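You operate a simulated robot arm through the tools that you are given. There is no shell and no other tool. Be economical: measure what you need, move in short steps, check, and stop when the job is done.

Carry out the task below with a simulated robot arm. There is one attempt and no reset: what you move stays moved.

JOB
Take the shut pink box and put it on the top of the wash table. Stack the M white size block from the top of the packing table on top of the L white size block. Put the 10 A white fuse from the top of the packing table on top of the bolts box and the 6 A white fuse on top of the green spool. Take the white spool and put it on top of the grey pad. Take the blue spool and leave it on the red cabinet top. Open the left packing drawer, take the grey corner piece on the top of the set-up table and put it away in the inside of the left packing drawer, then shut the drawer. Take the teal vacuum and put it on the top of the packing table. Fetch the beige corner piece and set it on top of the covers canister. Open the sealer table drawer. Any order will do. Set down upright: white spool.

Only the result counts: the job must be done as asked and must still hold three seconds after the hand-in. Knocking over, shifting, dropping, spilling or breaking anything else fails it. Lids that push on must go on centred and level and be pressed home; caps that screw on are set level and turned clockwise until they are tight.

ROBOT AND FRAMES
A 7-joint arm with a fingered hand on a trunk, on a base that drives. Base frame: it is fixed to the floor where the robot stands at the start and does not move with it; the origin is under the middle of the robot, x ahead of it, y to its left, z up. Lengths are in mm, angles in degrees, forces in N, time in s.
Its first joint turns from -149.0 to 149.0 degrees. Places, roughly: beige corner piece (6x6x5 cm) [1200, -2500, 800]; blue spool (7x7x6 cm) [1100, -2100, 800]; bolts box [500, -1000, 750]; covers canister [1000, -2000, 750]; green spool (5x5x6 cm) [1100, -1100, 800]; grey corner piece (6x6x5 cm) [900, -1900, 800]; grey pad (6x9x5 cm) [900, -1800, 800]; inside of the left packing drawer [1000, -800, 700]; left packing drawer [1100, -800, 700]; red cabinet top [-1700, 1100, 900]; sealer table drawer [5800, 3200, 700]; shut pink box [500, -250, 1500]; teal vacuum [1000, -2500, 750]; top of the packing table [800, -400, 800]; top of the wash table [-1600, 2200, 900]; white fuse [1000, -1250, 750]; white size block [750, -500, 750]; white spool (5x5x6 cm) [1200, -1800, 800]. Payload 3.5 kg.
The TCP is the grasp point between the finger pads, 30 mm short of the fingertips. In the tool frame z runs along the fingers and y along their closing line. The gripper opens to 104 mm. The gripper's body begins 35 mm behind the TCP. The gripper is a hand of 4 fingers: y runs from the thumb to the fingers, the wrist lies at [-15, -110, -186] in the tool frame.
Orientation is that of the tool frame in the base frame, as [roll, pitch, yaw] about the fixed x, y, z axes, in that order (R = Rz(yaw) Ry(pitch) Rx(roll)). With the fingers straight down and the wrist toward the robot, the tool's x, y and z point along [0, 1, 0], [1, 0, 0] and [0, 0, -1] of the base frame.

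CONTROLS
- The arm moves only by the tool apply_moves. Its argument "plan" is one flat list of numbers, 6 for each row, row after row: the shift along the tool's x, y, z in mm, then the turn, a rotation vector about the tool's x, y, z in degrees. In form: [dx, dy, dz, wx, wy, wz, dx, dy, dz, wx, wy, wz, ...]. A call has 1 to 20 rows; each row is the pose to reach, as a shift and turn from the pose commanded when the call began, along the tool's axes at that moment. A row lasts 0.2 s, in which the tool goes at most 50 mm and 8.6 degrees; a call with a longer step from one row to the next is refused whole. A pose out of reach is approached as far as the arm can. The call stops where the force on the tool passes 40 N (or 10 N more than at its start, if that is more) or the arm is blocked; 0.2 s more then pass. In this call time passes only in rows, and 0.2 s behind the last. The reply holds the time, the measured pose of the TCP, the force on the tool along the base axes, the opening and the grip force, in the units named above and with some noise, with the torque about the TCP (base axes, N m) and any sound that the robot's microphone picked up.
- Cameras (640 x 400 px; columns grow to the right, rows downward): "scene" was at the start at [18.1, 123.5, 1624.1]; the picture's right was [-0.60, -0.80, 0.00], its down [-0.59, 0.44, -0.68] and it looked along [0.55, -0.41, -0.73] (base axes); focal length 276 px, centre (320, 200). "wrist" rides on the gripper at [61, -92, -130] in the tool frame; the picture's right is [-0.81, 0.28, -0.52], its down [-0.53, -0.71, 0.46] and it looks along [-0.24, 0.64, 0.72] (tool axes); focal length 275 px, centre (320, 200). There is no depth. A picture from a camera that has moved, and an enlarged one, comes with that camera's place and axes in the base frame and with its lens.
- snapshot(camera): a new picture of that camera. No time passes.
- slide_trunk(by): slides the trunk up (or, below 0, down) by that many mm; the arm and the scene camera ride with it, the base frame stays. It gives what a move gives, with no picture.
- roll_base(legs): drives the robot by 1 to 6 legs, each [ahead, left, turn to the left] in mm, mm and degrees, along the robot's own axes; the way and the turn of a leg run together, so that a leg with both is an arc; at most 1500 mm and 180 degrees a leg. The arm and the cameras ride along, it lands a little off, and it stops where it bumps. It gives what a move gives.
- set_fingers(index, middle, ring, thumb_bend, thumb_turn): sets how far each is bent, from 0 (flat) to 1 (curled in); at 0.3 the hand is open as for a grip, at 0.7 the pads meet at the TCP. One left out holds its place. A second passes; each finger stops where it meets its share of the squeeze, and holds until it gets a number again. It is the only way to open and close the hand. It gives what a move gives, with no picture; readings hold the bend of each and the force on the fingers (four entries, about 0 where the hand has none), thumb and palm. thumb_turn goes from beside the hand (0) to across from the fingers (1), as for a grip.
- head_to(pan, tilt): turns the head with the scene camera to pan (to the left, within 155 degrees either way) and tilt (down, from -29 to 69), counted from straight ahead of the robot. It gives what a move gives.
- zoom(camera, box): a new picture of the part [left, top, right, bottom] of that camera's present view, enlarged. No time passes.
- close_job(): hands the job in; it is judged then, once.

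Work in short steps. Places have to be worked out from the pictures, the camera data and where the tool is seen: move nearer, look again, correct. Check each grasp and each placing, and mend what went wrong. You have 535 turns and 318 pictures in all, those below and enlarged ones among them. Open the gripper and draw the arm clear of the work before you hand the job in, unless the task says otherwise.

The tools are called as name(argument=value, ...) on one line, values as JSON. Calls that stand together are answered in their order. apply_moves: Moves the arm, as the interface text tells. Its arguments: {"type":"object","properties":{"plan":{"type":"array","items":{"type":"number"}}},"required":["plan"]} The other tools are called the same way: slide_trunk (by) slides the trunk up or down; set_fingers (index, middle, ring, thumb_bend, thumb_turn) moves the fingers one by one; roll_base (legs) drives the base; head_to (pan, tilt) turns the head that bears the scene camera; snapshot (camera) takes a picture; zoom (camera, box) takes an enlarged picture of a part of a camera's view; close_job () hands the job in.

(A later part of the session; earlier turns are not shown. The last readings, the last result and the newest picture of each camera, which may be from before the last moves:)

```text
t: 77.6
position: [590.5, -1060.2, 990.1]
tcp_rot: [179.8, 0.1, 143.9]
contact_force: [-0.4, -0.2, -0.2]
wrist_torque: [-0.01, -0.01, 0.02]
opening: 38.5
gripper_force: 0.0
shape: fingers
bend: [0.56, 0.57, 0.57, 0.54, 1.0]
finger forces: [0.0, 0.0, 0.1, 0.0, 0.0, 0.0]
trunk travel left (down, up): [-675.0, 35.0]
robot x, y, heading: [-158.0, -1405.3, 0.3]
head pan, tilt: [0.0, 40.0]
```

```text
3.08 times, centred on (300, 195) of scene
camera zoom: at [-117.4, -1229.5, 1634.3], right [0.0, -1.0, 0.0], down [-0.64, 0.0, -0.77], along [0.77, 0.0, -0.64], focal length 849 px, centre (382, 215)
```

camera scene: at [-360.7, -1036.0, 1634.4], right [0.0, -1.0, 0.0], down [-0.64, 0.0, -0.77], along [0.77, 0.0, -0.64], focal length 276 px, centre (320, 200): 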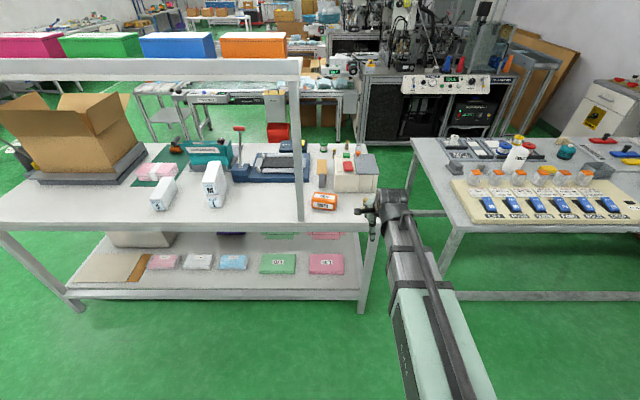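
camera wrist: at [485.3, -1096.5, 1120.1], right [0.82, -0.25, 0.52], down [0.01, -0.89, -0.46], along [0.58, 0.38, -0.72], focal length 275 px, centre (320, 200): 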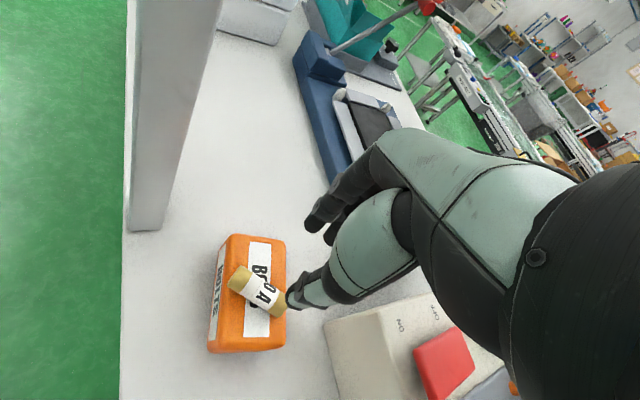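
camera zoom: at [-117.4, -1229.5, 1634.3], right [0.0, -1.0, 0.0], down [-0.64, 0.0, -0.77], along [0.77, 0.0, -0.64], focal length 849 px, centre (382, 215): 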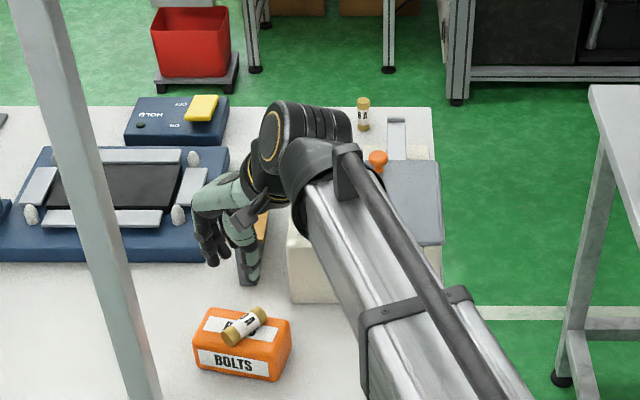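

10 A fuse is on the bolts box. Next: the 6 A fuse, green spool and drawer are best worked from behind the table. I back off and tuck the arm straight ahead.

roll_base(legs=[[-350, 0, 0]])

apply_moves(plan=[-12, -38, 0, 0, 0, 6, -25, -75, 0, 0, 0, 12, -37, -113, 0, 0, 0, 18, -50, -150, 0, 0, 0, 24, -62, -188, 0, 0, 0, 30, -75, -226, 0, 0, 0, 36, -87, -263, 0, 0, 0, 42, -100, -301, 0, 0, 0, 48, -112, -338, 0, 0, 0, 54])

head_to(pan=60, tilt=20)

snapshot(camera="scene")

```text
t: 79.9
position: [235.6, -1059.8, 991.1]
tcp_rot: [179.9, 0.2, 144.0]
contact_force: [0.2, -0.5, 1.0]
wrist_torque: [0.01, -0.03, -0.02]
opening: 38.4
gripper_force: 0.1
shape: fingers
bend: [0.56, 0.57, 0.57, 0.54, 1.0]
finger forces: [0.0, 0.0, 0.0, 0.1, 0.0, 0.0]
trunk travel left (down, up): [-675.0, 35.0]
robot x, y, heading: [-509.7, -1401.3, 0.5]
head pan, tilt: [0.0, 40.0]
```

```text
t: 81.9
position: [128.5, -1399.2, 990.0]
tcp_rot: [179.9, 0.0, 89.8]
contact_force: [0.5, 0.0, 0.1]
wrist_torque: [0.0, -0.02, 0.0]
opening: 38.6
gripper_force: 0.0
shape: fingers
bend: [0.56, 0.57, 0.57, 0.54, 1.0]
finger forces: [0.1, 0.1, 0.0, 0.0, 0.1, 0.0]
trunk travel left (down, up): [-675.0, 35.0]
robot x, y, heading: [-510.2, -1402.3, 0.2]
head pan, tilt: [0.0, 40.0]
```

```text
t: 83.2
position: [129.6, -1398.6, 990.4]
tcp_rot: [179.8, 0.0, 90.0]
contact_force: [0.4, -0.3, -0.2]
wrist_torque: [-0.02, -0.01, 0.05]
opening: 38.5
gripper_force: 0.1
shape: fingers
bend: [0.56, 0.57, 0.57, 0.54, 1.0]
finger forces: [0.0, 0.0, 0.0, 0.0, 0.0, 0.0]
trunk travel left (down, up): [-675.0, 35.0]
robot x, y, heading: [-507.8, -1401.6, 0.4]
head pan, tilt: [60.0, 20.0]
```

```text
252 pictures are left
camera scene: at [-508.0, -1150.2, 1665.7], right [0.87, -0.5, 0.0], down [-0.17, -0.3, -0.94], along [0.47, 0.82, -0.34], focal length 276 px, centre (320, 200)
```

scene: 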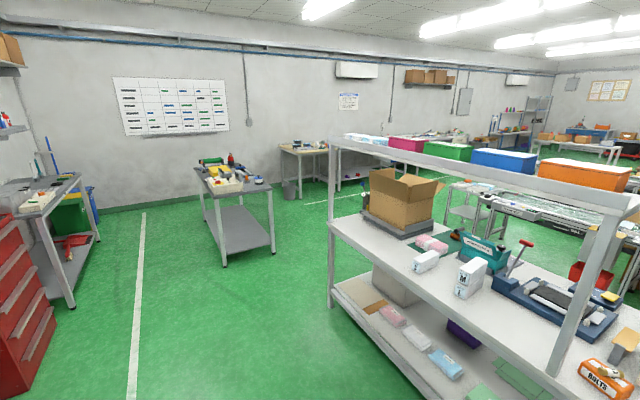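

Before going behind, I survey the set-up table from the front: drive right and look.

roll_base(legs=[[0, -550, 0]])

head_to(pan=-5, tilt=32)

snapshot(camera="scene")

zoom(camera="scene", box=[180, 90, 500, 290])

```text
t: 86.4
position: [130.7, -1949.8, 990.2]
tcp_rot: [179.9, 0.0, 90.0]
contact_force: [0.0, -0.2, -0.1]
wrist_torque: [0.04, 0.0, 0.03]
opening: 38.6
gripper_force: 0.1
shape: fingers
bend: [0.56, 0.57, 0.57, 0.54, 1.0]
finger forces: [0.0, 0.0, 0.0, 0.0, 0.1, 0.0]
trunk travel left (down, up): [-675.0, 35.0]
robot x, y, heading: [-509.6, -1954.2, 0.1]
head pan, tilt: [60.0, 20.0]
```

```text
t: 87.8
position: [130.2, -1950.3, 991.6]
tcp_rot: [179.9, 0.0, 89.9]
contact_force: [0.1, 1.4, -0.2]
wrist_torque: [-0.03, -0.02, 0.06]
opening: 38.4
gripper_force: 0.1
shape: fingers
bend: [0.56, 0.57, 0.57, 0.54, 1.0]
finger forces: [0.1, 0.0, 0.0, 0.0, 0.0, 0.0]
trunk travel left (down, up): [-675.0, 35.0]
robot x, y, heading: [-506.2, -1951.2, 0.1]
head pan, tilt: [-5.0, 32.0]
```

```text
251 pictures are left
camera scene: at [-463.0, -1790.2, 1646.6], right [-0.08, -1.0, 0.0], down [-0.53, 0.04, -0.85], along [0.85, -0.07, -0.53], focal length 276 px, centre (320, 200)
```

scene: 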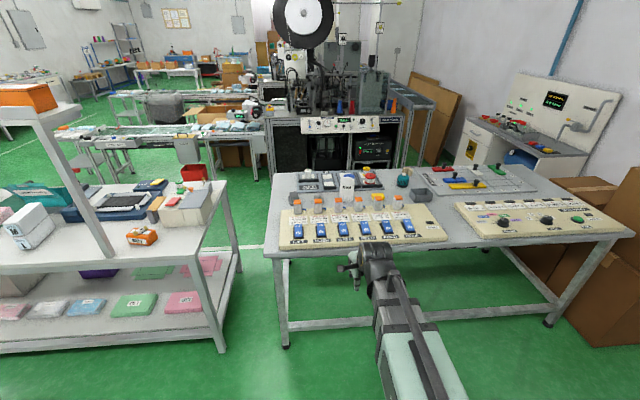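

```text
2.00 times, centred on (340, 190) of scene
camera zoom: at [-463.0, -1790.2, 1646.6], right [-0.08, -1.0, 0.0], down [-0.53, 0.04, -0.85], along [0.85, -0.07, -0.53], focal length 552 px, centre (280, 220)
```

zoom: 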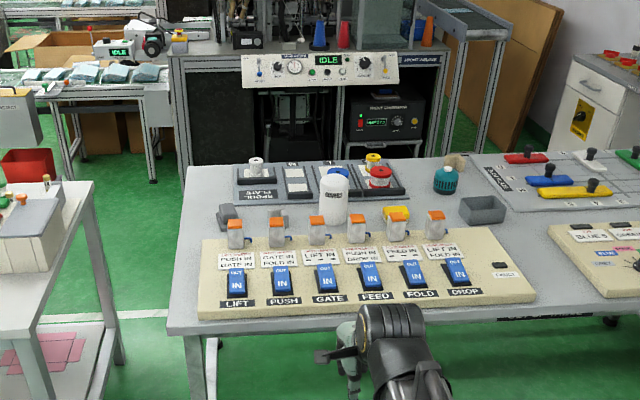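

Everything on the set-up table's back half is best reached from behind, where floor is free. I drive to open space, turn around, and go round the packing table's left end.

roll_base(legs=[[-100, 1250, 0], [0, 0, 180], [0, -1300, 0], [0, -370, 0]])

head_to(pan=150, tilt=25)

snapshot(camera="scene")

```text
t: 109.4
position: [-1195.4, 972.6, 990.0]
tcp_rot: [179.8, -0.1, -92.2]
contact_force: [0.5, 0.3, -0.3]
wrist_torque: [0.0, 0.0, 0.01]
opening: 38.6
gripper_force: 0.1
shape: fingers
bend: [0.56, 0.57, 0.57, 0.54, 1.0]
finger forces: [0.0, 0.1, 0.1, 0.0, 0.1, 0.0]
trunk travel left (down, up): [-675.0, 35.0]
robot x, y, heading: [-556.1, 950.9, 177.7]
head pan, tilt: [-5.0, 32.0]
```

```text
t: 111.8
position: [-1194.1, 972.3, 989.1]
tcp_rot: [179.9, 0.1, -92.3]
contact_force: [0.3, -0.5, -0.4]
wrist_torque: [0.02, -0.03, 0.0]
opening: 38.3
gripper_force: 0.1
shape: fingers
bend: [0.56, 0.57, 0.57, 0.54, 1.0]
finger forces: [0.0, 0.0, 0.0, 0.0, 0.0, 0.0]
trunk travel left (down, up): [-675.0, 35.0]
robot x, y, heading: [-560.5, 948.7, 178.1]
head pan, tilt: [150.0, 25.0]
```

```text
249 pictures are left
camera scene: at [-441.5, 732.3, 1657.7], right [-0.53, -0.85, 0.0], down [-0.36, 0.22, -0.91], along [0.77, -0.48, -0.42], focal length 276 px, centre (320, 200)
```

scene: 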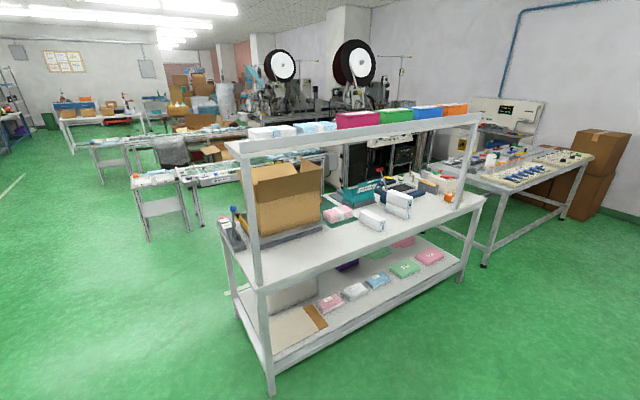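

The corridor behind the table is free (x from 1190 to ~2400). I drive backwards along y≈950.

roll_base(legs=[[-1200, 0, 2], [-1160, 0, 0]])

head_to(pan=90, tilt=25)

snapshot(camera="scene")

head_to(pan=30, tilt=30)

snapshot(camera="scene")

```text
t: 123.4
position: [1162.5, 918.9, 990.2]
tcp_rot: [179.9, 0.0, -90.4]
contact_force: [-0.4, 0.6, -0.1]
wrist_torque: [0.01, -0.01, 0.0]
opening: 38.7
gripper_force: 0.1
shape: fingers
bend: [0.56, 0.57, 0.57, 0.54, 1.0]
finger forces: [0.0, 0.0, 0.0, 0.1, 0.1, 0.0]
trunk travel left (down, up): [-675.0, 35.0]
robot x, y, heading: [1798.5, 916.4, 179.7]
head pan, tilt: [150.0, 25.0]
```

```text
t: 124.7
position: [1164.0, 917.3, 989.9]
tcp_rot: [179.9, 0.0, -90.4]
contact_force: [0.4, 0.8, 0.8]
wrist_torque: [-0.02, 0.01, 0.01]
opening: 38.5
gripper_force: 0.0
shape: fingers
bend: [0.56, 0.57, 0.57, 0.54, 1.0]
finger forces: [0.1, 0.0, 0.1, 0.0, 0.0, 0.0]
trunk travel left (down, up): [-675.0, 35.0]
robot x, y, heading: [1799.0, 917.8, 179.9]
head pan, tilt: [90.0, 25.0]
```

```text
248 pictures are left
camera scene: at [1843.9, 656.0, 1657.7], right [-1.0, 0.0, 0.0], down [0.0, 0.42, -0.91], along [0.0, -0.91, -0.42], focal length 276 px, centre (320, 200)
```

scene: 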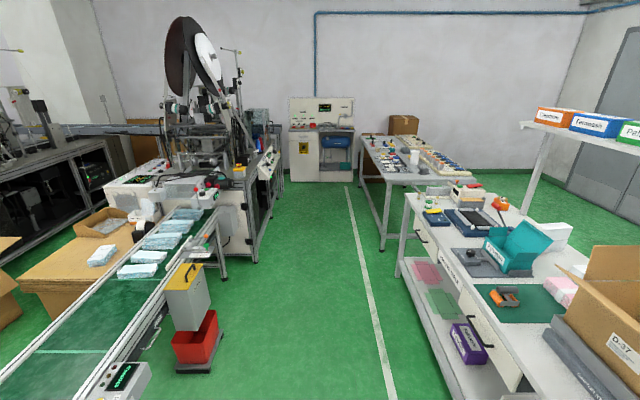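

```text
t: 126.0
position: [1161.5, 917.2, 990.3]
tcp_rot: [179.9, 0.0, -90.4]
contact_force: [-0.2, -0.3, -1.2]
wrist_torque: [0.0, -0.02, 0.03]
opening: 38.1
gripper_force: 0.0
shape: fingers
bend: [0.56, 0.57, 0.57, 0.54, 1.0]
finger forces: [0.1, 0.0, 0.0, 0.0, 0.0, 0.1]
trunk travel left (down, up): [-675.0, 35.0]
robot x, y, heading: [1800.5, 915.9, 180.3]
head pan, tilt: [30.0, 30.0]
```

```text
247 pictures are left
camera scene: at [1765.6, 703.0, 1649.7], right [-0.5, 0.87, 0.0], down [0.43, 0.25, -0.87], along [-0.75, -0.43, -0.5], focal length 276 px, centre (320, 200)
```

scene: 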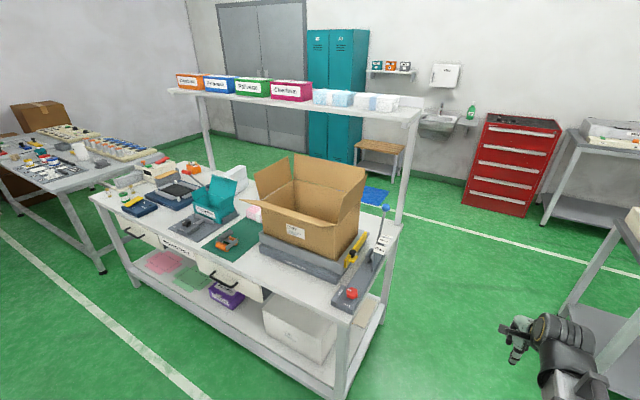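

Two drawers with black handles face this side; the left one is at y≈-800. I back to x≈2000 and strafe to y≈-950.

roll_base(legs=[[-200, 0, 0], [0, 1000, 0], [0, 870, 0]])

head_to(pan=0, tilt=40)

snapshot(camera="scene")

head_to(pan=35, tilt=35)

snapshot(camera="scene")

```text
t: 136.5
position: [1355.1, -949.1, 990.6]
tcp_rot: [179.9, 0.0, -90.5]
contact_force: [-0.2, 0.9, 0.6]
wrist_torque: [-0.01, 0.04, 0.01]
opening: 38.5
gripper_force: 0.0
shape: fingers
bend: [0.56, 0.57, 0.57, 0.54, 1.0]
finger forces: [0.0, 0.0, 0.1, 0.0, 0.1, 0.0]
trunk travel left (down, up): [-675.0, 35.0]
robot x, y, heading: [1994.7, -948.6, 179.9]
head pan, tilt: [30.0, 30.0]
```

```text
t: 137.5
position: [1355.2, -948.7, 990.0]
tcp_rot: [179.8, 0.1, -90.4]
contact_force: [0.6, -0.5, 0.3]
wrist_torque: [-0.01, 0.0, -0.03]
opening: 39.0
gripper_force: 0.1
shape: fingers
bend: [0.56, 0.57, 0.57, 0.54, 1.0]
finger forces: [0.1, 0.1, 0.0, 0.1, 0.0, 0.0]
trunk travel left (down, up): [-675.0, 35.0]
robot x, y, heading: [1990.9, -949.6, 179.9]
head pan, tilt: [0.0, 40.0]
```

```text
246 pictures are left
camera scene: at [1951.8, -1118.2, 1634.4], right [0.0, 1.0, 0.0], down [0.64, 0.0, -0.77], along [-0.77, 0.0, -0.64], focal length 276 px, centre (320, 200)
```

scene: 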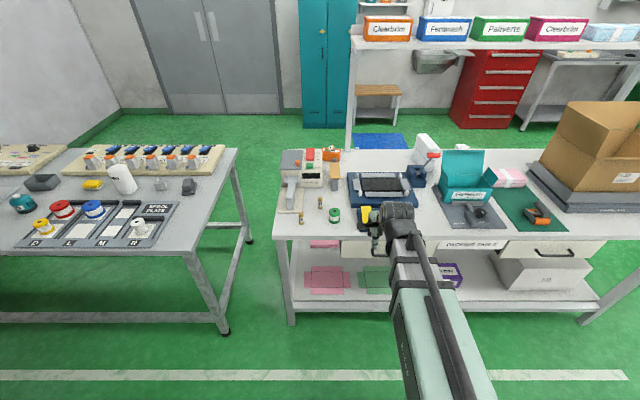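

```text
t: 138.5
position: [1356.4, -949.0, 990.0]
tcp_rot: [179.9, 0.0, -90.5]
contact_force: [0.1, 0.6, 0.6]
wrist_torque: [0.01, -0.04, 0.04]
opening: 38.9
gripper_force: 0.2
shape: fingers
bend: [0.56, 0.57, 0.57, 0.54, 1.0]
finger forces: [0.1, 0.0, 0.0, 0.0, 0.1, 0.0]
trunk travel left (down, up): [-675.0, 35.0]
robot x, y, heading: [1992.5, -945.6, 180.0]
head pan, tilt: [35.0, 35.0]
```

```text
245 pictures are left
camera scene: at [1964.5, -1168.6, 1641.9], right [-0.57, 0.82, 0.0], down [0.47, 0.33, -0.82], along [-0.67, -0.47, -0.57], focal length 276 px, centre (320, 200)
```

scene: 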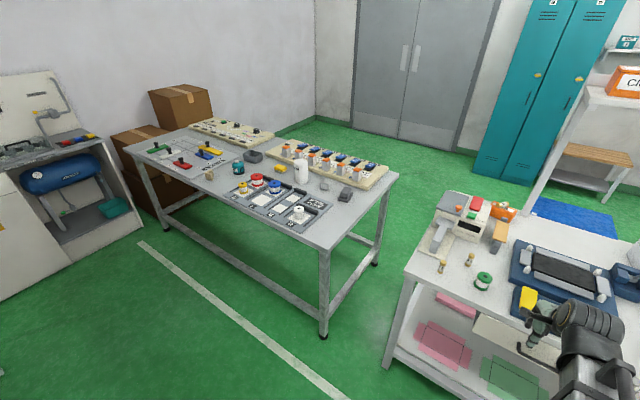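

I zoom on the two fuses and the green spool to confirm which is 6 A.

head_to(pan=10, tilt=45)

zoom(camera="scene", box=[300, 100, 460, 200])

```text
t: 139.4
position: [1356.0, -948.2, 990.2]
tcp_rot: [179.9, 0.0, -90.4]
contact_force: [0.1, 1.0, 0.0]
wrist_torque: [-0.01, -0.03, -0.01]
opening: 38.5
gripper_force: 0.0
shape: fingers
bend: [0.56, 0.57, 0.57, 0.54, 1.0]
finger forces: [0.0, 0.1, 0.0, 0.0, 0.0, 0.0]
trunk travel left (down, up): [-675.0, 35.0]
robot x, y, heading: [1992.6, -950.5, 179.8]
head pan, tilt: [10.0, 45.0]
```

```text
4.00 times, centred on (380, 150) of scene
camera zoom: at [1956.7, -1132.3, 1627.1], right [-0.17, 0.99, 0.0], down [0.7, 0.12, -0.71], along [-0.7, -0.12, -0.71], focal length 1104 px, centre (80, 400)
```

zoom: 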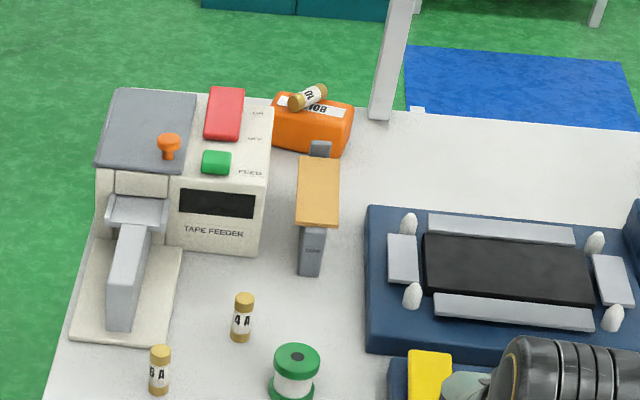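

6 A is the left one at ≈(1109, -1192); green spool at ≈(1089, -1051). I approach with the base and hover over the fuse.

roll_base(legs=[[140, 150, 0]])

set_fingers(index=0.42, middle=0.42, ring=0.42, thumb_bend=0.42)

apply_moves(plan=[-30, 35, 15, 0, 0, 0, -60, 70, 30, 0, 0, 0, -92, 105, 45, 0, 0, 0])

snapshot(camera="wrist")

```text
t: 141.0
position: [1215.2, -1098.5, 990.0]
tcp_rot: [180.0, 0.1, -90.4]
contact_force: [0.2, -0.2, 0.2]
wrist_torque: [0.01, -0.01, -0.02]
opening: 38.4
gripper_force: 0.1
shape: fingers
bend: [0.56, 0.57, 0.57, 0.54, 1.0]
finger forces: [0.0, 0.1, 0.0, 0.1, 0.0, 0.0]
trunk travel left (down, up): [-675.0, 35.0]
robot x, y, heading: [1855.1, -1097.9, 179.9]
head pan, tilt: [10.0, 45.0]
```

```text
t: 142.0
position: [1216.8, -1098.4, 990.3]
tcp_rot: [179.9, -0.1, -90.5]
contact_force: [0.0, 0.0, -0.3]
wrist_torque: [0.02, 0.02, -0.02]
opening: 72.4
gripper_force: 0.1
shape: fingers
bend: [0.42, 0.42, 0.42, 0.42, 0.99]
finger forces: [0.1, 0.0, 0.0, 0.1, 0.0, 0.0]
trunk travel left (down, up): [-675.0, 35.0]
robot x, y, heading: [1850.0, -1101.3, 179.7]
head pan, tilt: [10.0, 45.0]
```

```text
t: 142.8
position: [1110.1, -1004.3, 945.6]
tcp_rot: [179.8, 0.0, -90.4]
contact_force: [0.5, 0.7, -0.6]
wrist_torque: [-0.02, 0.0, 0.02]
opening: 72.2
gripper_force: 0.0
shape: fingers
bend: [0.42, 0.42, 0.42, 0.42, 0.99]
finger forces: [0.1, 0.0, 0.0, 0.1, 0.0, 0.1]
trunk travel left (down, up): [-675.0, 35.0]
robot x, y, heading: [1854.8, -1101.5, 180.0]
head pan, tilt: [10.0, 45.0]
```

```text
243 pictures are left
camera wrist: at [1202.3, -1065.9, 1074.8], right [-0.27, 0.81, 0.52], down [0.72, 0.53, -0.46], along [-0.64, 0.25, -0.72], focal length 275 px, centre (320, 200)
```

wrist: 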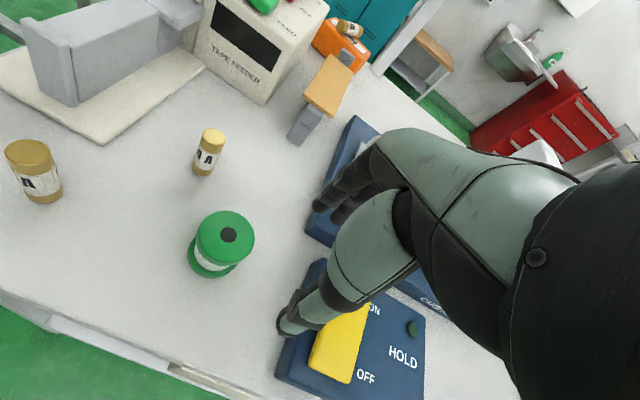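

I moved the wrong way along tool x (it is -y here); harmless. I correct to the fuse at ≈(1111, -1196).

apply_moves(plan=[48, 0, 0, 0, 0, 0, 96, 0, 0, 0, 0, 0, 144, 0, 0, 0, 0, 0, 192, 0, 0, 0, 0, 0])

snapshot(camera="wrist")

```text
t: 143.8
position: [1109.8, -1197.2, 944.9]
tcp_rot: [179.9, 0.2, -90.5]
contact_force: [0.1, -1.0, -0.2]
wrist_torque: [0.0, 0.0, -0.02]
opening: 72.2
gripper_force: 0.1
shape: fingers
bend: [0.42, 0.42, 0.42, 0.42, 0.99]
finger forces: [0.1, 0.1, 0.1, 0.1, 0.1, 0.1]
trunk travel left (down, up): [-675.0, 35.0]
robot x, y, heading: [1854.1, -1095.3, 179.7]
head pan, tilt: [10.0, 45.0]
```

```text
242 pictures are left
camera wrist: at [1201.8, -1259.1, 1074.4], right [-0.27, 0.81, 0.52], down [0.72, 0.53, -0.46], along [-0.64, 0.25, -0.72], focal length 275 px, centre (320, 200)
```

wrist: 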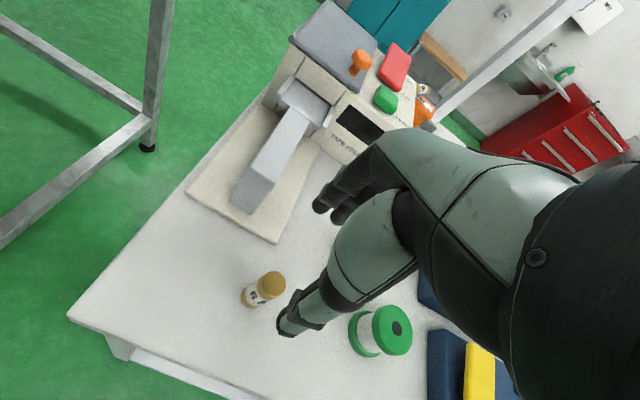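

Fuse refined to ≈(1117, -1195). I adjust and descend to z≈836.

apply_moves(plan=[-1, -7, 35, 0, 0, 0, -1, -7, 70, 0, 0, 0, -1, -7, 90, 0, 0, 0, -1, -7, 101, 0, 0, 0, -1, -7, 108, 0, 0, 0])

zoom(camera="wrist", box=[220, 150, 420, 350])

```text
t: 145.0
position: [1118.5, -1196.0, 837.2]
tcp_rot: [179.8, 0.1, -90.4]
contact_force: [-0.1, 0.6, 0.6]
wrist_torque: [0.02, 0.03, -0.01]
opening: 72.1
gripper_force: 0.0
shape: fingers
bend: [0.42, 0.42, 0.42, 0.42, 0.99]
finger forces: [0.0, 0.1, 0.0, 0.1, 0.0, 0.0]
trunk travel left (down, up): [-675.0, 35.0]
robot x, y, heading: [1850.8, -1097.2, 179.5]
head pan, tilt: [10.0, 45.0]
```

```text
2.00 times, centred on (320, 250) of wrist
camera zoom: at [1209.1, -1257.4, 966.8], right [-0.27, 0.81, 0.52], down [0.72, 0.53, -0.46], along [-0.65, 0.25, -0.72], focal length 551 px, centre (320, 100)
```

zoom: 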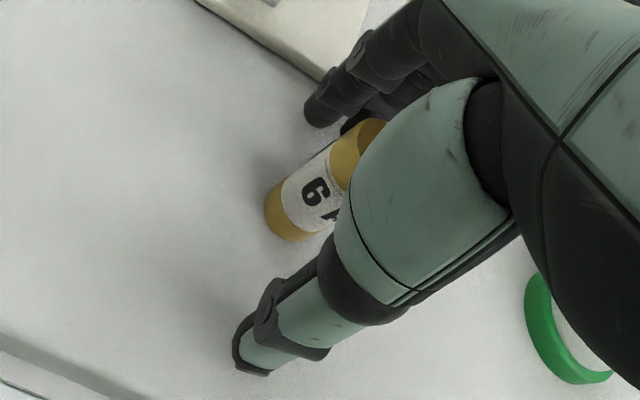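

Centred. I close gently and lift without over-squeezing.

set_fingers(index=0.7, middle=0.7, ring=0.7, thumb_bend=0.7)

zoom(camera="wrist", box=[220, 150, 420, 350])

```text
t: 146.0
position: [1116.8, -1195.4, 837.1]
tcp_rot: [179.9, -0.1, -90.5]
contact_force: [0.0, -0.2, 0.1]
wrist_torque: [-0.01, 0.01, 0.0]
opening: 16.7
gripper_force: 6.6
shape: fingers
bend: [0.65, 0.67, 0.7, 0.63, 1.0]
finger forces: [3.4, 2.9, 0.1, 0.1, 6.3, 0.0]
trunk travel left (down, up): [-675.0, 35.0]
robot x, y, heading: [1851.1, -1101.0, 180.0]
head pan, tilt: [10.0, 45.0]
```

```text
2.00 times, centred on (320, 250) of wrist
camera zoom: at [1209.2, -1257.4, 966.9], right [-0.27, 0.81, 0.52], down [0.72, 0.53, -0.46], along [-0.64, 0.25, -0.72], focal length 551 px, centre (320, 100)
```

zoom: 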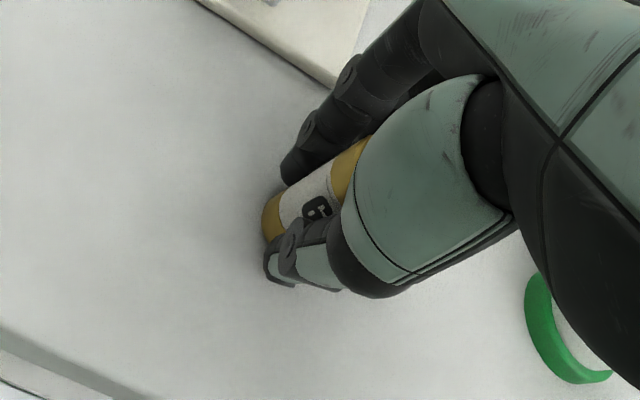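

Held well between index, middle and thumb. I lift slowly.

apply_moves(plan=[0, 0, -5, 0, 0, 0, 0, 0, -15, 0, 0, 0, 0, 0, -30, 0, 0, 0, 0, 0, -50, 0, 0, 0, 0, 0, -75, 0, 0, 0, 0, 0, -100, 0, 0, 0, 0, 0, -120, 0, 0, 0])

zoom(camera="wrist", box=[220, 150, 420, 350])

```text
t: 147.6
position: [1117.2, -1196.1, 958.0]
tcp_rot: [179.9, 0.0, -90.4]
contact_force: [-0.1, 0.2, -0.3]
wrist_torque: [-0.02, 0.0, 0.0]
opening: 16.7
gripper_force: 6.4
shape: fingers
bend: [0.65, 0.67, 0.7, 0.63, 1.0]
finger forces: [3.4, 2.8, 0.0, 0.1, 6.1, 0.1]
trunk travel left (down, up): [-675.0, 35.0]
robot x, y, heading: [1852.1, -1099.9, 180.0]
head pan, tilt: [10.0, 45.0]
```

```text
2.00 times, centred on (320, 250) of wrist
camera zoom: at [1209.2, -1256.7, 1087.8], right [-0.27, 0.81, 0.52], down [0.72, 0.53, -0.46], along [-0.64, 0.25, -0.72], focal length 551 px, centre (320, 100)
```

zoom: 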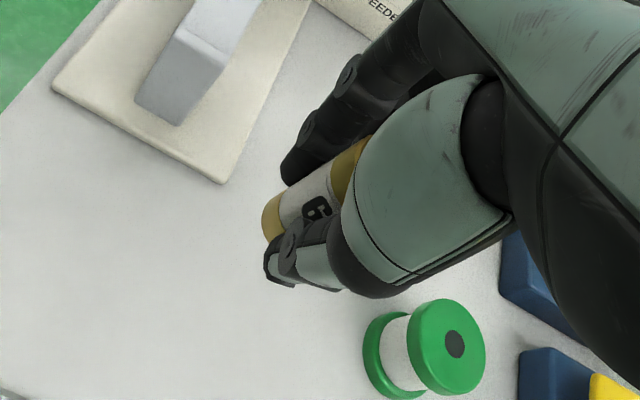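

The fuse is upright in hand; spool top centre ≈(1100, -1061). I move over and check.

apply_moves(plan=[-34, 4, 0, 0, 0, 0, -68, 9, 0, 0, 0, 0, -101, 13, 0, 0, 0, 0, -134, 17, 0, 0, 0, 0, -134, 17, 25, 0, 0, 0])

snapshot(camera="wrist")

zoom(camera="scene", box=[260, 120, 420, 240])

```text
t: 148.8
position: [1101.6, -1062.3, 933.1]
tcp_rot: [179.7, 0.0, -90.4]
contact_force: [-0.3, 0.1, -0.3]
wrist_torque: [0.03, -0.03, 0.0]
opening: 16.7
gripper_force: 6.4
shape: fingers
bend: [0.65, 0.67, 0.7, 0.63, 1.0]
finger forces: [3.6, 2.8, 0.1, 0.0, 6.1, 0.1]
trunk travel left (down, up): [-675.0, 35.0]
robot x, y, heading: [1856.0, -1101.3, 179.6]
head pan, tilt: [10.0, 45.0]
```

```text
238 pictures are left
camera wrist: at [1193.8, -1122.7, 1062.3], right [-0.27, 0.81, 0.52], down [0.72, 0.53, -0.46], along [-0.64, 0.25, -0.72], focal length 275 px, centre (320, 200)
```

wrist: 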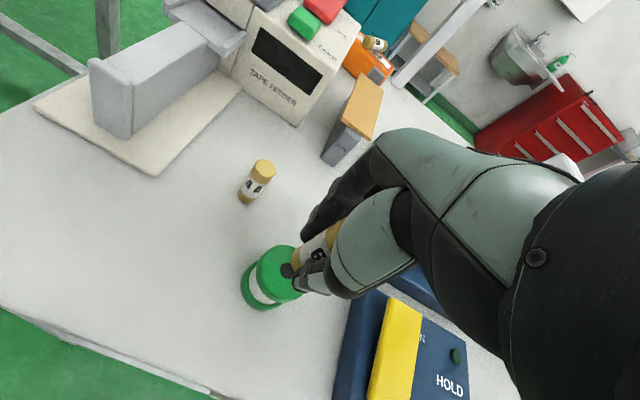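

```text
3.33 times, centred on (340, 180) of scene
camera zoom: at [1816.6, -1281.9, 1627.1], right [-0.17, 0.99, 0.0], down [0.7, 0.12, -0.71], along [-0.7, -0.12, -0.71], focal length 920 px, centre (253, 267)
```

zoom: 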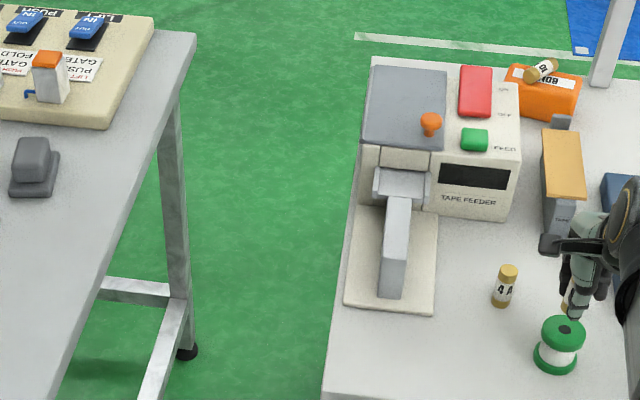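

Spool centre refined to ≈(1099.5, -1057). I adjust and lower in small steps to contact.

apply_moves(plan=[-5, 2, 10, 0, 0, 0, -5, 2, 22, 0, 0, 0, -5, 2, 30, 0, 0, 0, -5, 2, 33, 0, 0, 0, -5, 2, 35, 0, 0, 0])

zoom(camera="wrist", box=[210, 170, 410, 350])

zoom(camera="scene", box=[380, 180, 440, 240])

```text
t: 150.0
position: [1098.9, -1057.4, 898.1]
tcp_rot: [179.9, 0.0, -90.4]
contact_force: [0.1, -0.4, -1.7]
wrist_torque: [-0.01, -0.05, -0.01]
opening: 16.6
gripper_force: 6.6
shape: fingers
bend: [0.65, 0.67, 0.7, 0.63, 1.0]
finger forces: [3.5, 2.7, 0.0, 0.0, 6.0, 0.0]
trunk travel left (down, up): [-675.0, 35.0]
robot x, y, heading: [1853.5, -1098.5, 180.1]
head pan, tilt: [10.0, 45.0]
```

```text
2.22 times, centred on (310, 260) of wrist
camera zoom: at [1191.2, -1118.2, 1027.1], right [-0.27, 0.81, 0.52], down [0.72, 0.53, -0.46], along [-0.64, 0.25, -0.72], focal length 612 px, centre (342, 67)
```

zoom: 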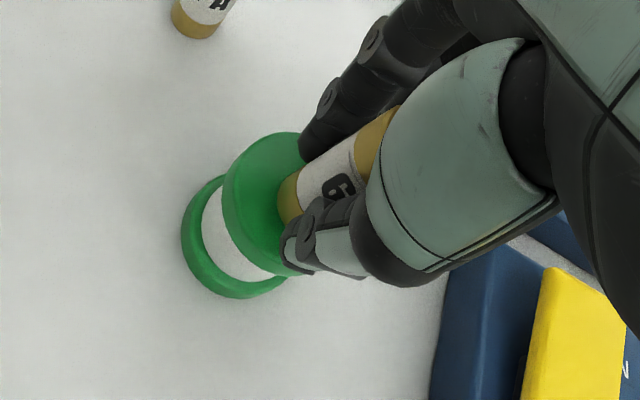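

```text
6.67 times, centred on (410, 210) of scene
camera zoom: at [1816.8, -1281.8, 1627.1], right [-0.17, 0.99, 0.0], down [0.7, 0.12, -0.71], along [-0.7, -0.12, -0.71], focal length 1839 px, centre (-280, 133)
```

zoom: 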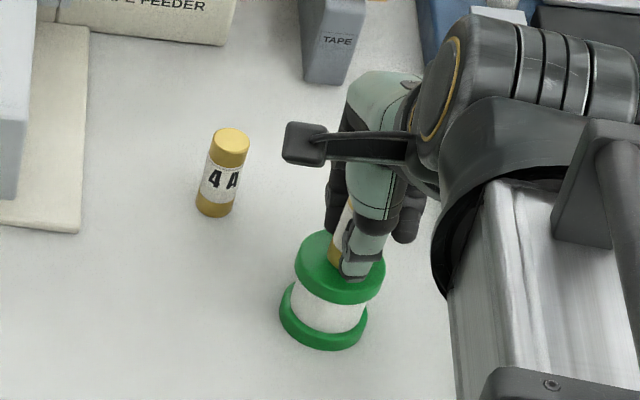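

Almost in contact; continue 1.5-mm steps.

apply_moves(plan=[0, 0, 1.5, 0, 0, 0, 0, 0, 3, 0, 0, 0, 0, 0, 4.5, 0, 0, 0, 0, 0, 6, 0, 0, 0])

zoom(camera="wrist", box=[210, 170, 410, 350])

zoom(camera="scene", box=[380, 180, 440, 240])

```text
t: 151.0
position: [1098.6, -1057.0, 891.8]
tcp_rot: [179.9, 0.0, -90.4]
contact_force: [0.3, -0.2, -0.3]
wrist_torque: [-0.03, -0.01, -0.03]
opening: 16.5
gripper_force: 6.1
shape: fingers
bend: [0.65, 0.67, 0.7, 0.63, 1.0]
finger forces: [3.4, 2.8, 0.0, 0.0, 6.0, 0.0]
trunk travel left (down, up): [-675.0, 35.0]
robot x, y, heading: [1853.6, -1098.3, 180.0]
head pan, tilt: [10.0, 45.0]
```

```text
2.22 times, centred on (310, 260) of wrist
camera zoom: at [1191.2, -1118.1, 1021.5], right [-0.27, 0.81, 0.52], down [0.72, 0.53, -0.46], along [-0.64, 0.25, -0.72], focal length 612 px, centre (342, 67)
```

zoom: 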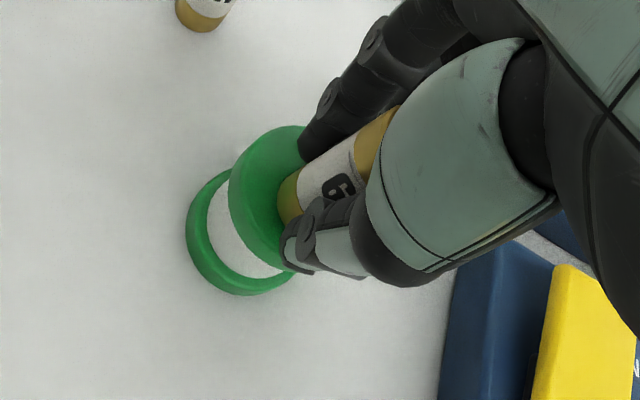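

```text
6.67 times, centred on (410, 210) of scene
camera zoom: at [1816.8, -1281.8, 1627.1], right [-0.17, 0.99, 0.0], down [0.7, 0.12, -0.71], along [-0.7, -0.12, -0.71], focal length 1839 px, centre (-280, 133)
```

zoom: 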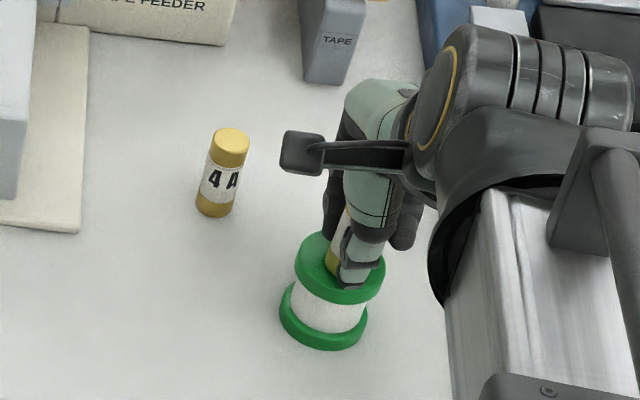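

Still no contact; continue down.

apply_moves(plan=[0, 0, 1.5, 0, 0, 0, 0, 0, 3, 0, 0, 0, 0, 0, 4.5, 0, 0, 0, 0, 0, 6, 0, 0, 0])

zoom(camera="wrist", box=[210, 170, 410, 350])

```text
t: 152.0
position: [1097.7, -1057.2, 886.9]
tcp_rot: [179.6, 0.0, -90.5]
contact_force: [-1.0, 0.1, 9.5]
wrist_torque: [0.01, 0.04, 0.03]
opening: 16.3
gripper_force: 8.2
shape: fingers
bend: [0.65, 0.67, 0.7, 0.64, 1.0]
finger forces: [4.6, 3.8, 0.1, 0.1, 7.2, 0.1]
trunk travel left (down, up): [-675.0, 35.0]
robot x, y, heading: [1854.7, -1102.8, 179.6]
head pan, tilt: [10.0, 45.0]
```

```text
2.22 times, centred on (310, 260) of wrist
camera zoom: at [1191.8, -1118.1, 1016.8], right [-0.27, 0.81, 0.52], down [0.72, 0.53, -0.46], along [-0.65, 0.25, -0.72], focal length 612 px, centre (342, 67)
```

zoom: 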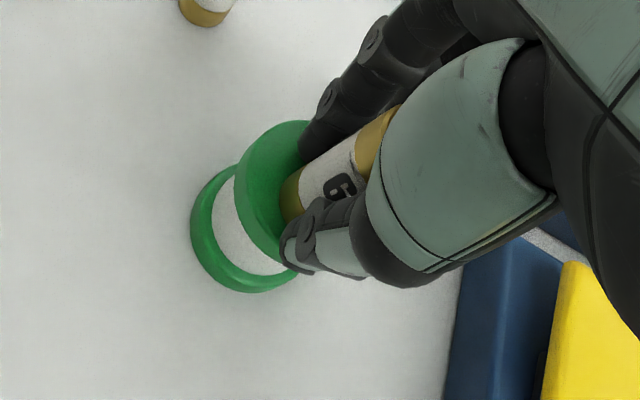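

Contact at 9.5 N with the fuse near the spool's centre. I ease up 1 mm and open the pads a little.

apply_moves(plan=[0, 0, -1, 0, 0, 0])

set_fingers(index=0.63, middle=0.65, ring=0.65, thumb_bend=0.61)

zoom(camera="wrist", box=[210, 170, 410, 350])

```text
t: 152.4
position: [1101.7, -1057.4, 886.3]
tcp_rot: [179.8, 0.0, -90.4]
contact_force: [-0.9, 0.5, 9.1]
wrist_torque: [0.01, 0.03, 0.01]
opening: 16.0
gripper_force: 7.9
shape: fingers
bend: [0.65, 0.67, 0.7, 0.64, 1.0]
finger forces: [4.7, 4.0, 0.0, 0.0, 6.7, 0.0]
trunk travel left (down, up): [-675.0, 35.0]
robot x, y, heading: [1855.5, -1097.5, 180.0]
head pan, tilt: [10.0, 45.0]
```

```text
t: 153.4
position: [1098.9, -1057.5, 887.6]
tcp_rot: [179.9, 0.0, -90.4]
contact_force: [0.8, -0.2, 0.6]
wrist_torque: [0.03, 0.0, -0.03]
opening: 20.6
gripper_force: 0.4
shape: fingers
bend: [0.63, 0.65, 0.65, 0.61, 1.0]
finger forces: [0.0, 0.1, 0.0, 0.1, 0.1, 0.1]
trunk travel left (down, up): [-675.0, 35.0]
robot x, y, heading: [1854.5, -1097.3, 179.8]
head pan, tilt: [10.0, 45.0]
```

```text
2.22 times, centred on (310, 260) of wrist
camera zoom: at [1191.5, -1118.1, 1016.6], right [-0.27, 0.81, 0.52], down [0.72, 0.53, -0.46], along [-0.64, 0.25, -0.72], focal length 612 px, centre (342, 67)
```

zoom: 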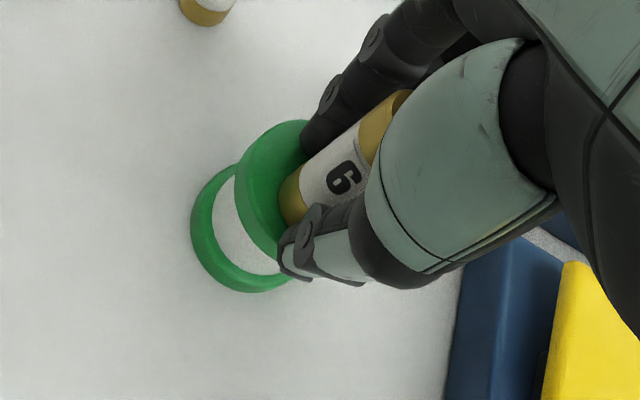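

The fuse stands free. I open wider, then rise straight up.

set_fingers(index=0.52, middle=0.54, ring=0.54, thumb_bend=0.5)

apply_moves(plan=[0, 0, -8, 0, 0, 0, 0, 0, -20, 0, 0, 0, 0, 0, -40, 0, 0, 0, 0, 0, -80, 0, 0, 0, 0, 0, -115, 0, 0, 0])

snapshot(camera="wrist")

```text
t: 154.4
position: [1099.7, -1056.5, 886.9]
tcp_rot: [179.9, 0.0, -90.5]
contact_force: [-0.9, -0.2, 0.3]
wrist_torque: [-0.01, -0.03, 0.04]
opening: 49.0
gripper_force: 0.1
shape: fingers
bend: [0.52, 0.54, 0.54, 0.5, 1.0]
finger forces: [0.0, 0.1, 0.1, 0.0, 0.1, 0.0]
trunk travel left (down, up): [-675.0, 35.0]
robot x, y, heading: [1852.0, -1099.0, 180.0]
head pan, tilt: [10.0, 45.0]
```

```text
t: 155.6
position: [1100.3, -1055.8, 1002.5]
tcp_rot: [179.9, 0.1, -90.3]
contact_force: [-0.5, -0.4, -0.2]
wrist_torque: [0.0, 0.0, 0.02]
opening: 48.7
gripper_force: 0.0
shape: fingers
bend: [0.52, 0.54, 0.54, 0.5, 1.0]
finger forces: [0.0, 0.0, 0.1, 0.0, 0.1, 0.0]
trunk travel left (down, up): [-675.0, 35.0]
robot x, y, heading: [1852.1, -1099.7, 179.7]
head pan, tilt: [10.0, 45.0]
```

```text
230 pictures are left
camera wrist: at [1191.6, -1117.5, 1132.0], right [-0.27, 0.81, 0.52], down [0.72, 0.53, -0.46], along [-0.64, 0.25, -0.72], focal length 275 px, centre (320, 200)
```

wrist: 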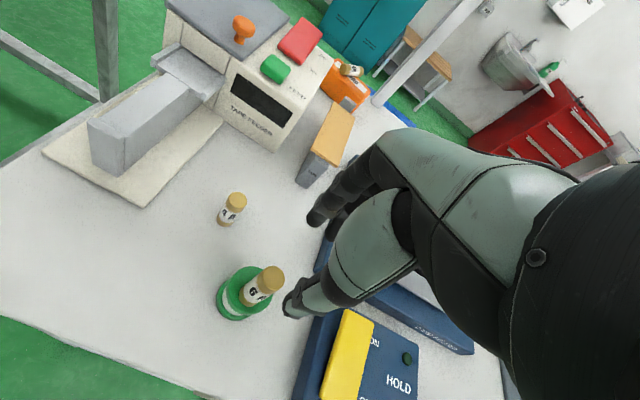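

6 A fuse stands on the green spool. Next the left drawer: I back off and look at its handle.

roll_base(legs=[[-150, 0, 0]])

head_to(pan=-25, tilt=45)

snapshot(camera="scene")

```text
t: 157.0
position: [1251.6, -1058.0, 1003.4]
tcp_rot: [179.7, 0.0, -90.5]
contact_force: [-0.1, 0.5, 0.4]
wrist_torque: [-0.01, 0.02, -0.01]
opening: 48.6
gripper_force: 0.1
shape: fingers
bend: [0.52, 0.54, 0.54, 0.5, 1.0]
finger forces: [0.1, 0.0, 0.0, 0.0, 0.0, 0.0]
trunk travel left (down, up): [-675.0, 35.0]
robot x, y, heading: [2004.4, -1098.7, 179.6]
head pan, tilt: [10.0, 45.0]
```

```text
t: 158.0
position: [1250.5, -1056.1, 1001.7]
tcp_rot: [179.9, 0.0, -90.4]
contact_force: [0.4, -0.5, -0.3]
wrist_torque: [0.01, -0.02, 0.04]
opening: 48.8
gripper_force: 0.0
shape: fingers
bend: [0.52, 0.54, 0.54, 0.5, 1.0]
finger forces: [0.0, 0.0, 0.0, 0.0, 0.0, 0.0]
trunk travel left (down, up): [-675.0, 35.0]
robot x, y, heading: [2004.3, -1100.3, 179.9]
head pan, tilt: [-25.0, 45.0]
```

```text
229 pictures are left
camera scene: at [1974.7, -1234.0, 1627.1], right [0.43, 0.91, 0.0], down [0.64, -0.3, -0.71], along [-0.64, 0.3, -0.71], focal length 276 px, centre (320, 200)
```

scene: 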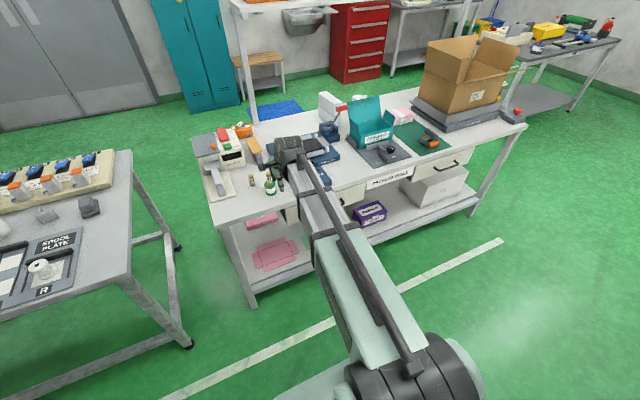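

The arm hides the handle; I strafe toward +y and swing the arm to the left.

roll_base(legs=[[-50, -300, 0]])

apply_moves(plan=[45, 0, 0, 0, 0, 0, 90, 0, 0, 0, 0, 0, 135, 0, 0, 0, 0, 0, 180, 0, 0, 0, 0, 0, 225, 0, 0, 0, 0, 0, 270, 0, 0, 0, 0, 0, 300, 0, 0, 0, 0, 0])

head_to(pan=-10, tilt=45)

snapshot(camera="scene")

```text
t: 160.1
position: [1303.2, -752.8, 1002.6]
tcp_rot: [179.9, 0.1, -90.5]
contact_force: [0.6, 0.9, 0.2]
wrist_torque: [-0.01, -0.06, -0.01]
opening: 48.5
gripper_force: 0.1
shape: fingers
bend: [0.52, 0.54, 0.54, 0.5, 1.0]
finger forces: [0.0, 0.1, 0.0, 0.0, 0.0, 0.1]
trunk travel left (down, up): [-675.0, 35.0]
robot x, y, heading: [2057.0, -798.5, 179.8]
head pan, tilt: [-25.0, 45.0]
```

```text
t: 161.7
position: [1300.7, -1056.0, 1002.2]
tcp_rot: [179.9, 0.1, -90.6]
contact_force: [0.4, 1.0, 1.0]
wrist_torque: [0.0, 0.0, 0.02]
opening: 48.7
gripper_force: 0.1
shape: fingers
bend: [0.52, 0.54, 0.54, 0.5, 1.0]
finger forces: [0.0, 0.0, 0.1, 0.0, 0.0, 0.1]
trunk travel left (down, up): [-675.0, 35.0]
robot x, y, heading: [2055.0, -801.4, 179.7]
head pan, tilt: [-25.0, 45.0]
```

```text
t: 162.4
position: [1299.9, -1055.6, 1002.6]
tcp_rot: [-180.0, 0.0, -90.5]
contact_force: [-0.5, -0.7, 0.2]
wrist_torque: [0.02, -0.02, 0.0]
opening: 49.1
gripper_force: 0.1
shape: fingers
bend: [0.52, 0.54, 0.54, 0.5, 1.0]
finger forces: [0.0, 0.1, 0.1, 0.0, 0.0, 0.0]
trunk travel left (down, up): [-675.0, 35.0]
robot x, y, heading: [2054.1, -801.0, 179.8]
head pan, tilt: [-10.0, 45.0]
```

```text
228 pictures are left
camera scene: at [2020.0, -953.2, 1627.1], right [0.18, 0.98, 0.0], down [0.7, -0.13, -0.71], along [-0.7, 0.13, -0.71], focal length 276 px, centre (320, 200)
```

scene: 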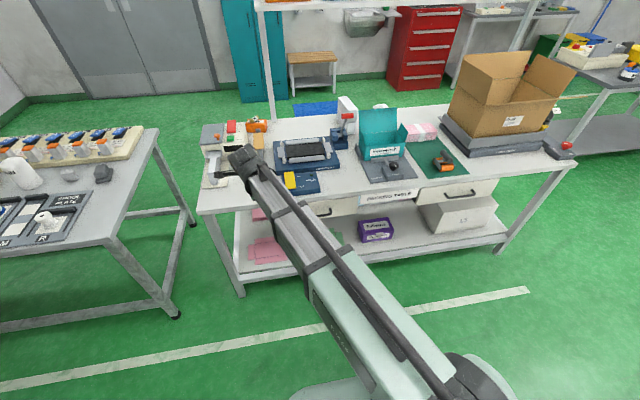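

Handle visible at about (1185, -775, 705). I zoom.

zoom(camera="scene", box=[280, 170, 380, 235])

snapshot(camera="wrist")

```text
6.15 times, centred on (330, 202) of scene
camera zoom: at [2020.0, -953.2, 1627.1], right [0.18, 0.98, 0.0], down [0.7, -0.13, -0.71], along [-0.7, 0.13, -0.71], focal length 1698 px, centre (258, 185)
```

zoom: 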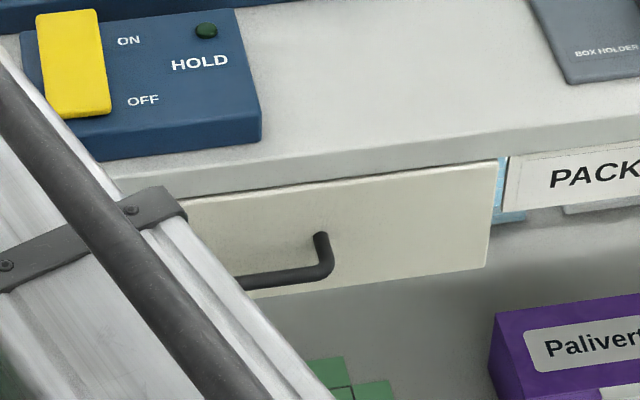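

```text
226 pictures are left
camera wrist: at [1392.6, -1116.9, 1132.0], right [-0.27, 0.81, 0.52], down [0.72, 0.53, -0.46], along [-0.64, 0.25, -0.72], focal length 275 px, centre (320, 200)
```

wrist: 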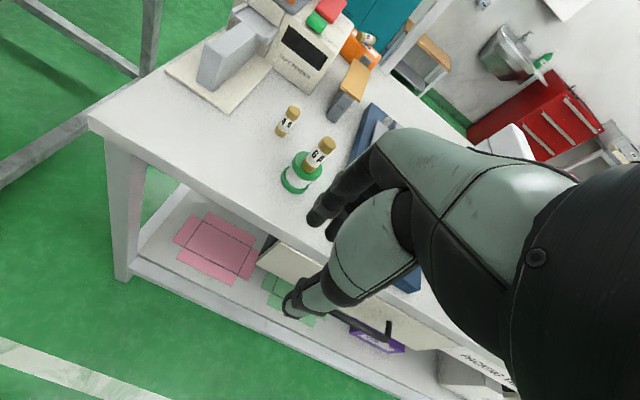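

I zoom the wrist view on the handle.

zoom(camera="wrist", box=[230, 220, 450, 380])

```text
2.50 times, centred on (340, 300) of wrist
camera zoom: at [1392.6, -1116.9, 1132.0], right [-0.27, 0.81, 0.52], down [0.72, 0.53, -0.46], along [-0.64, 0.25, -0.72], focal length 688 px, centre (270, -50)
```

zoom: 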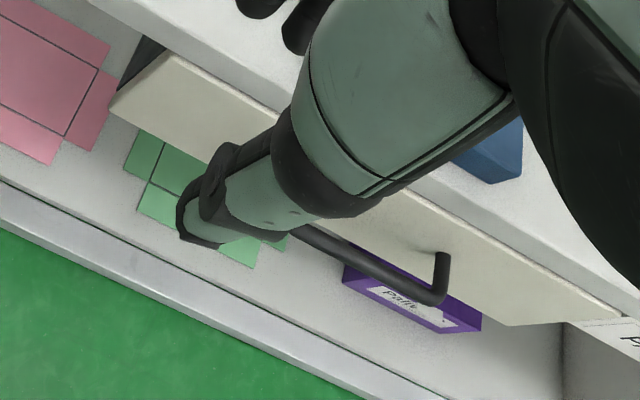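

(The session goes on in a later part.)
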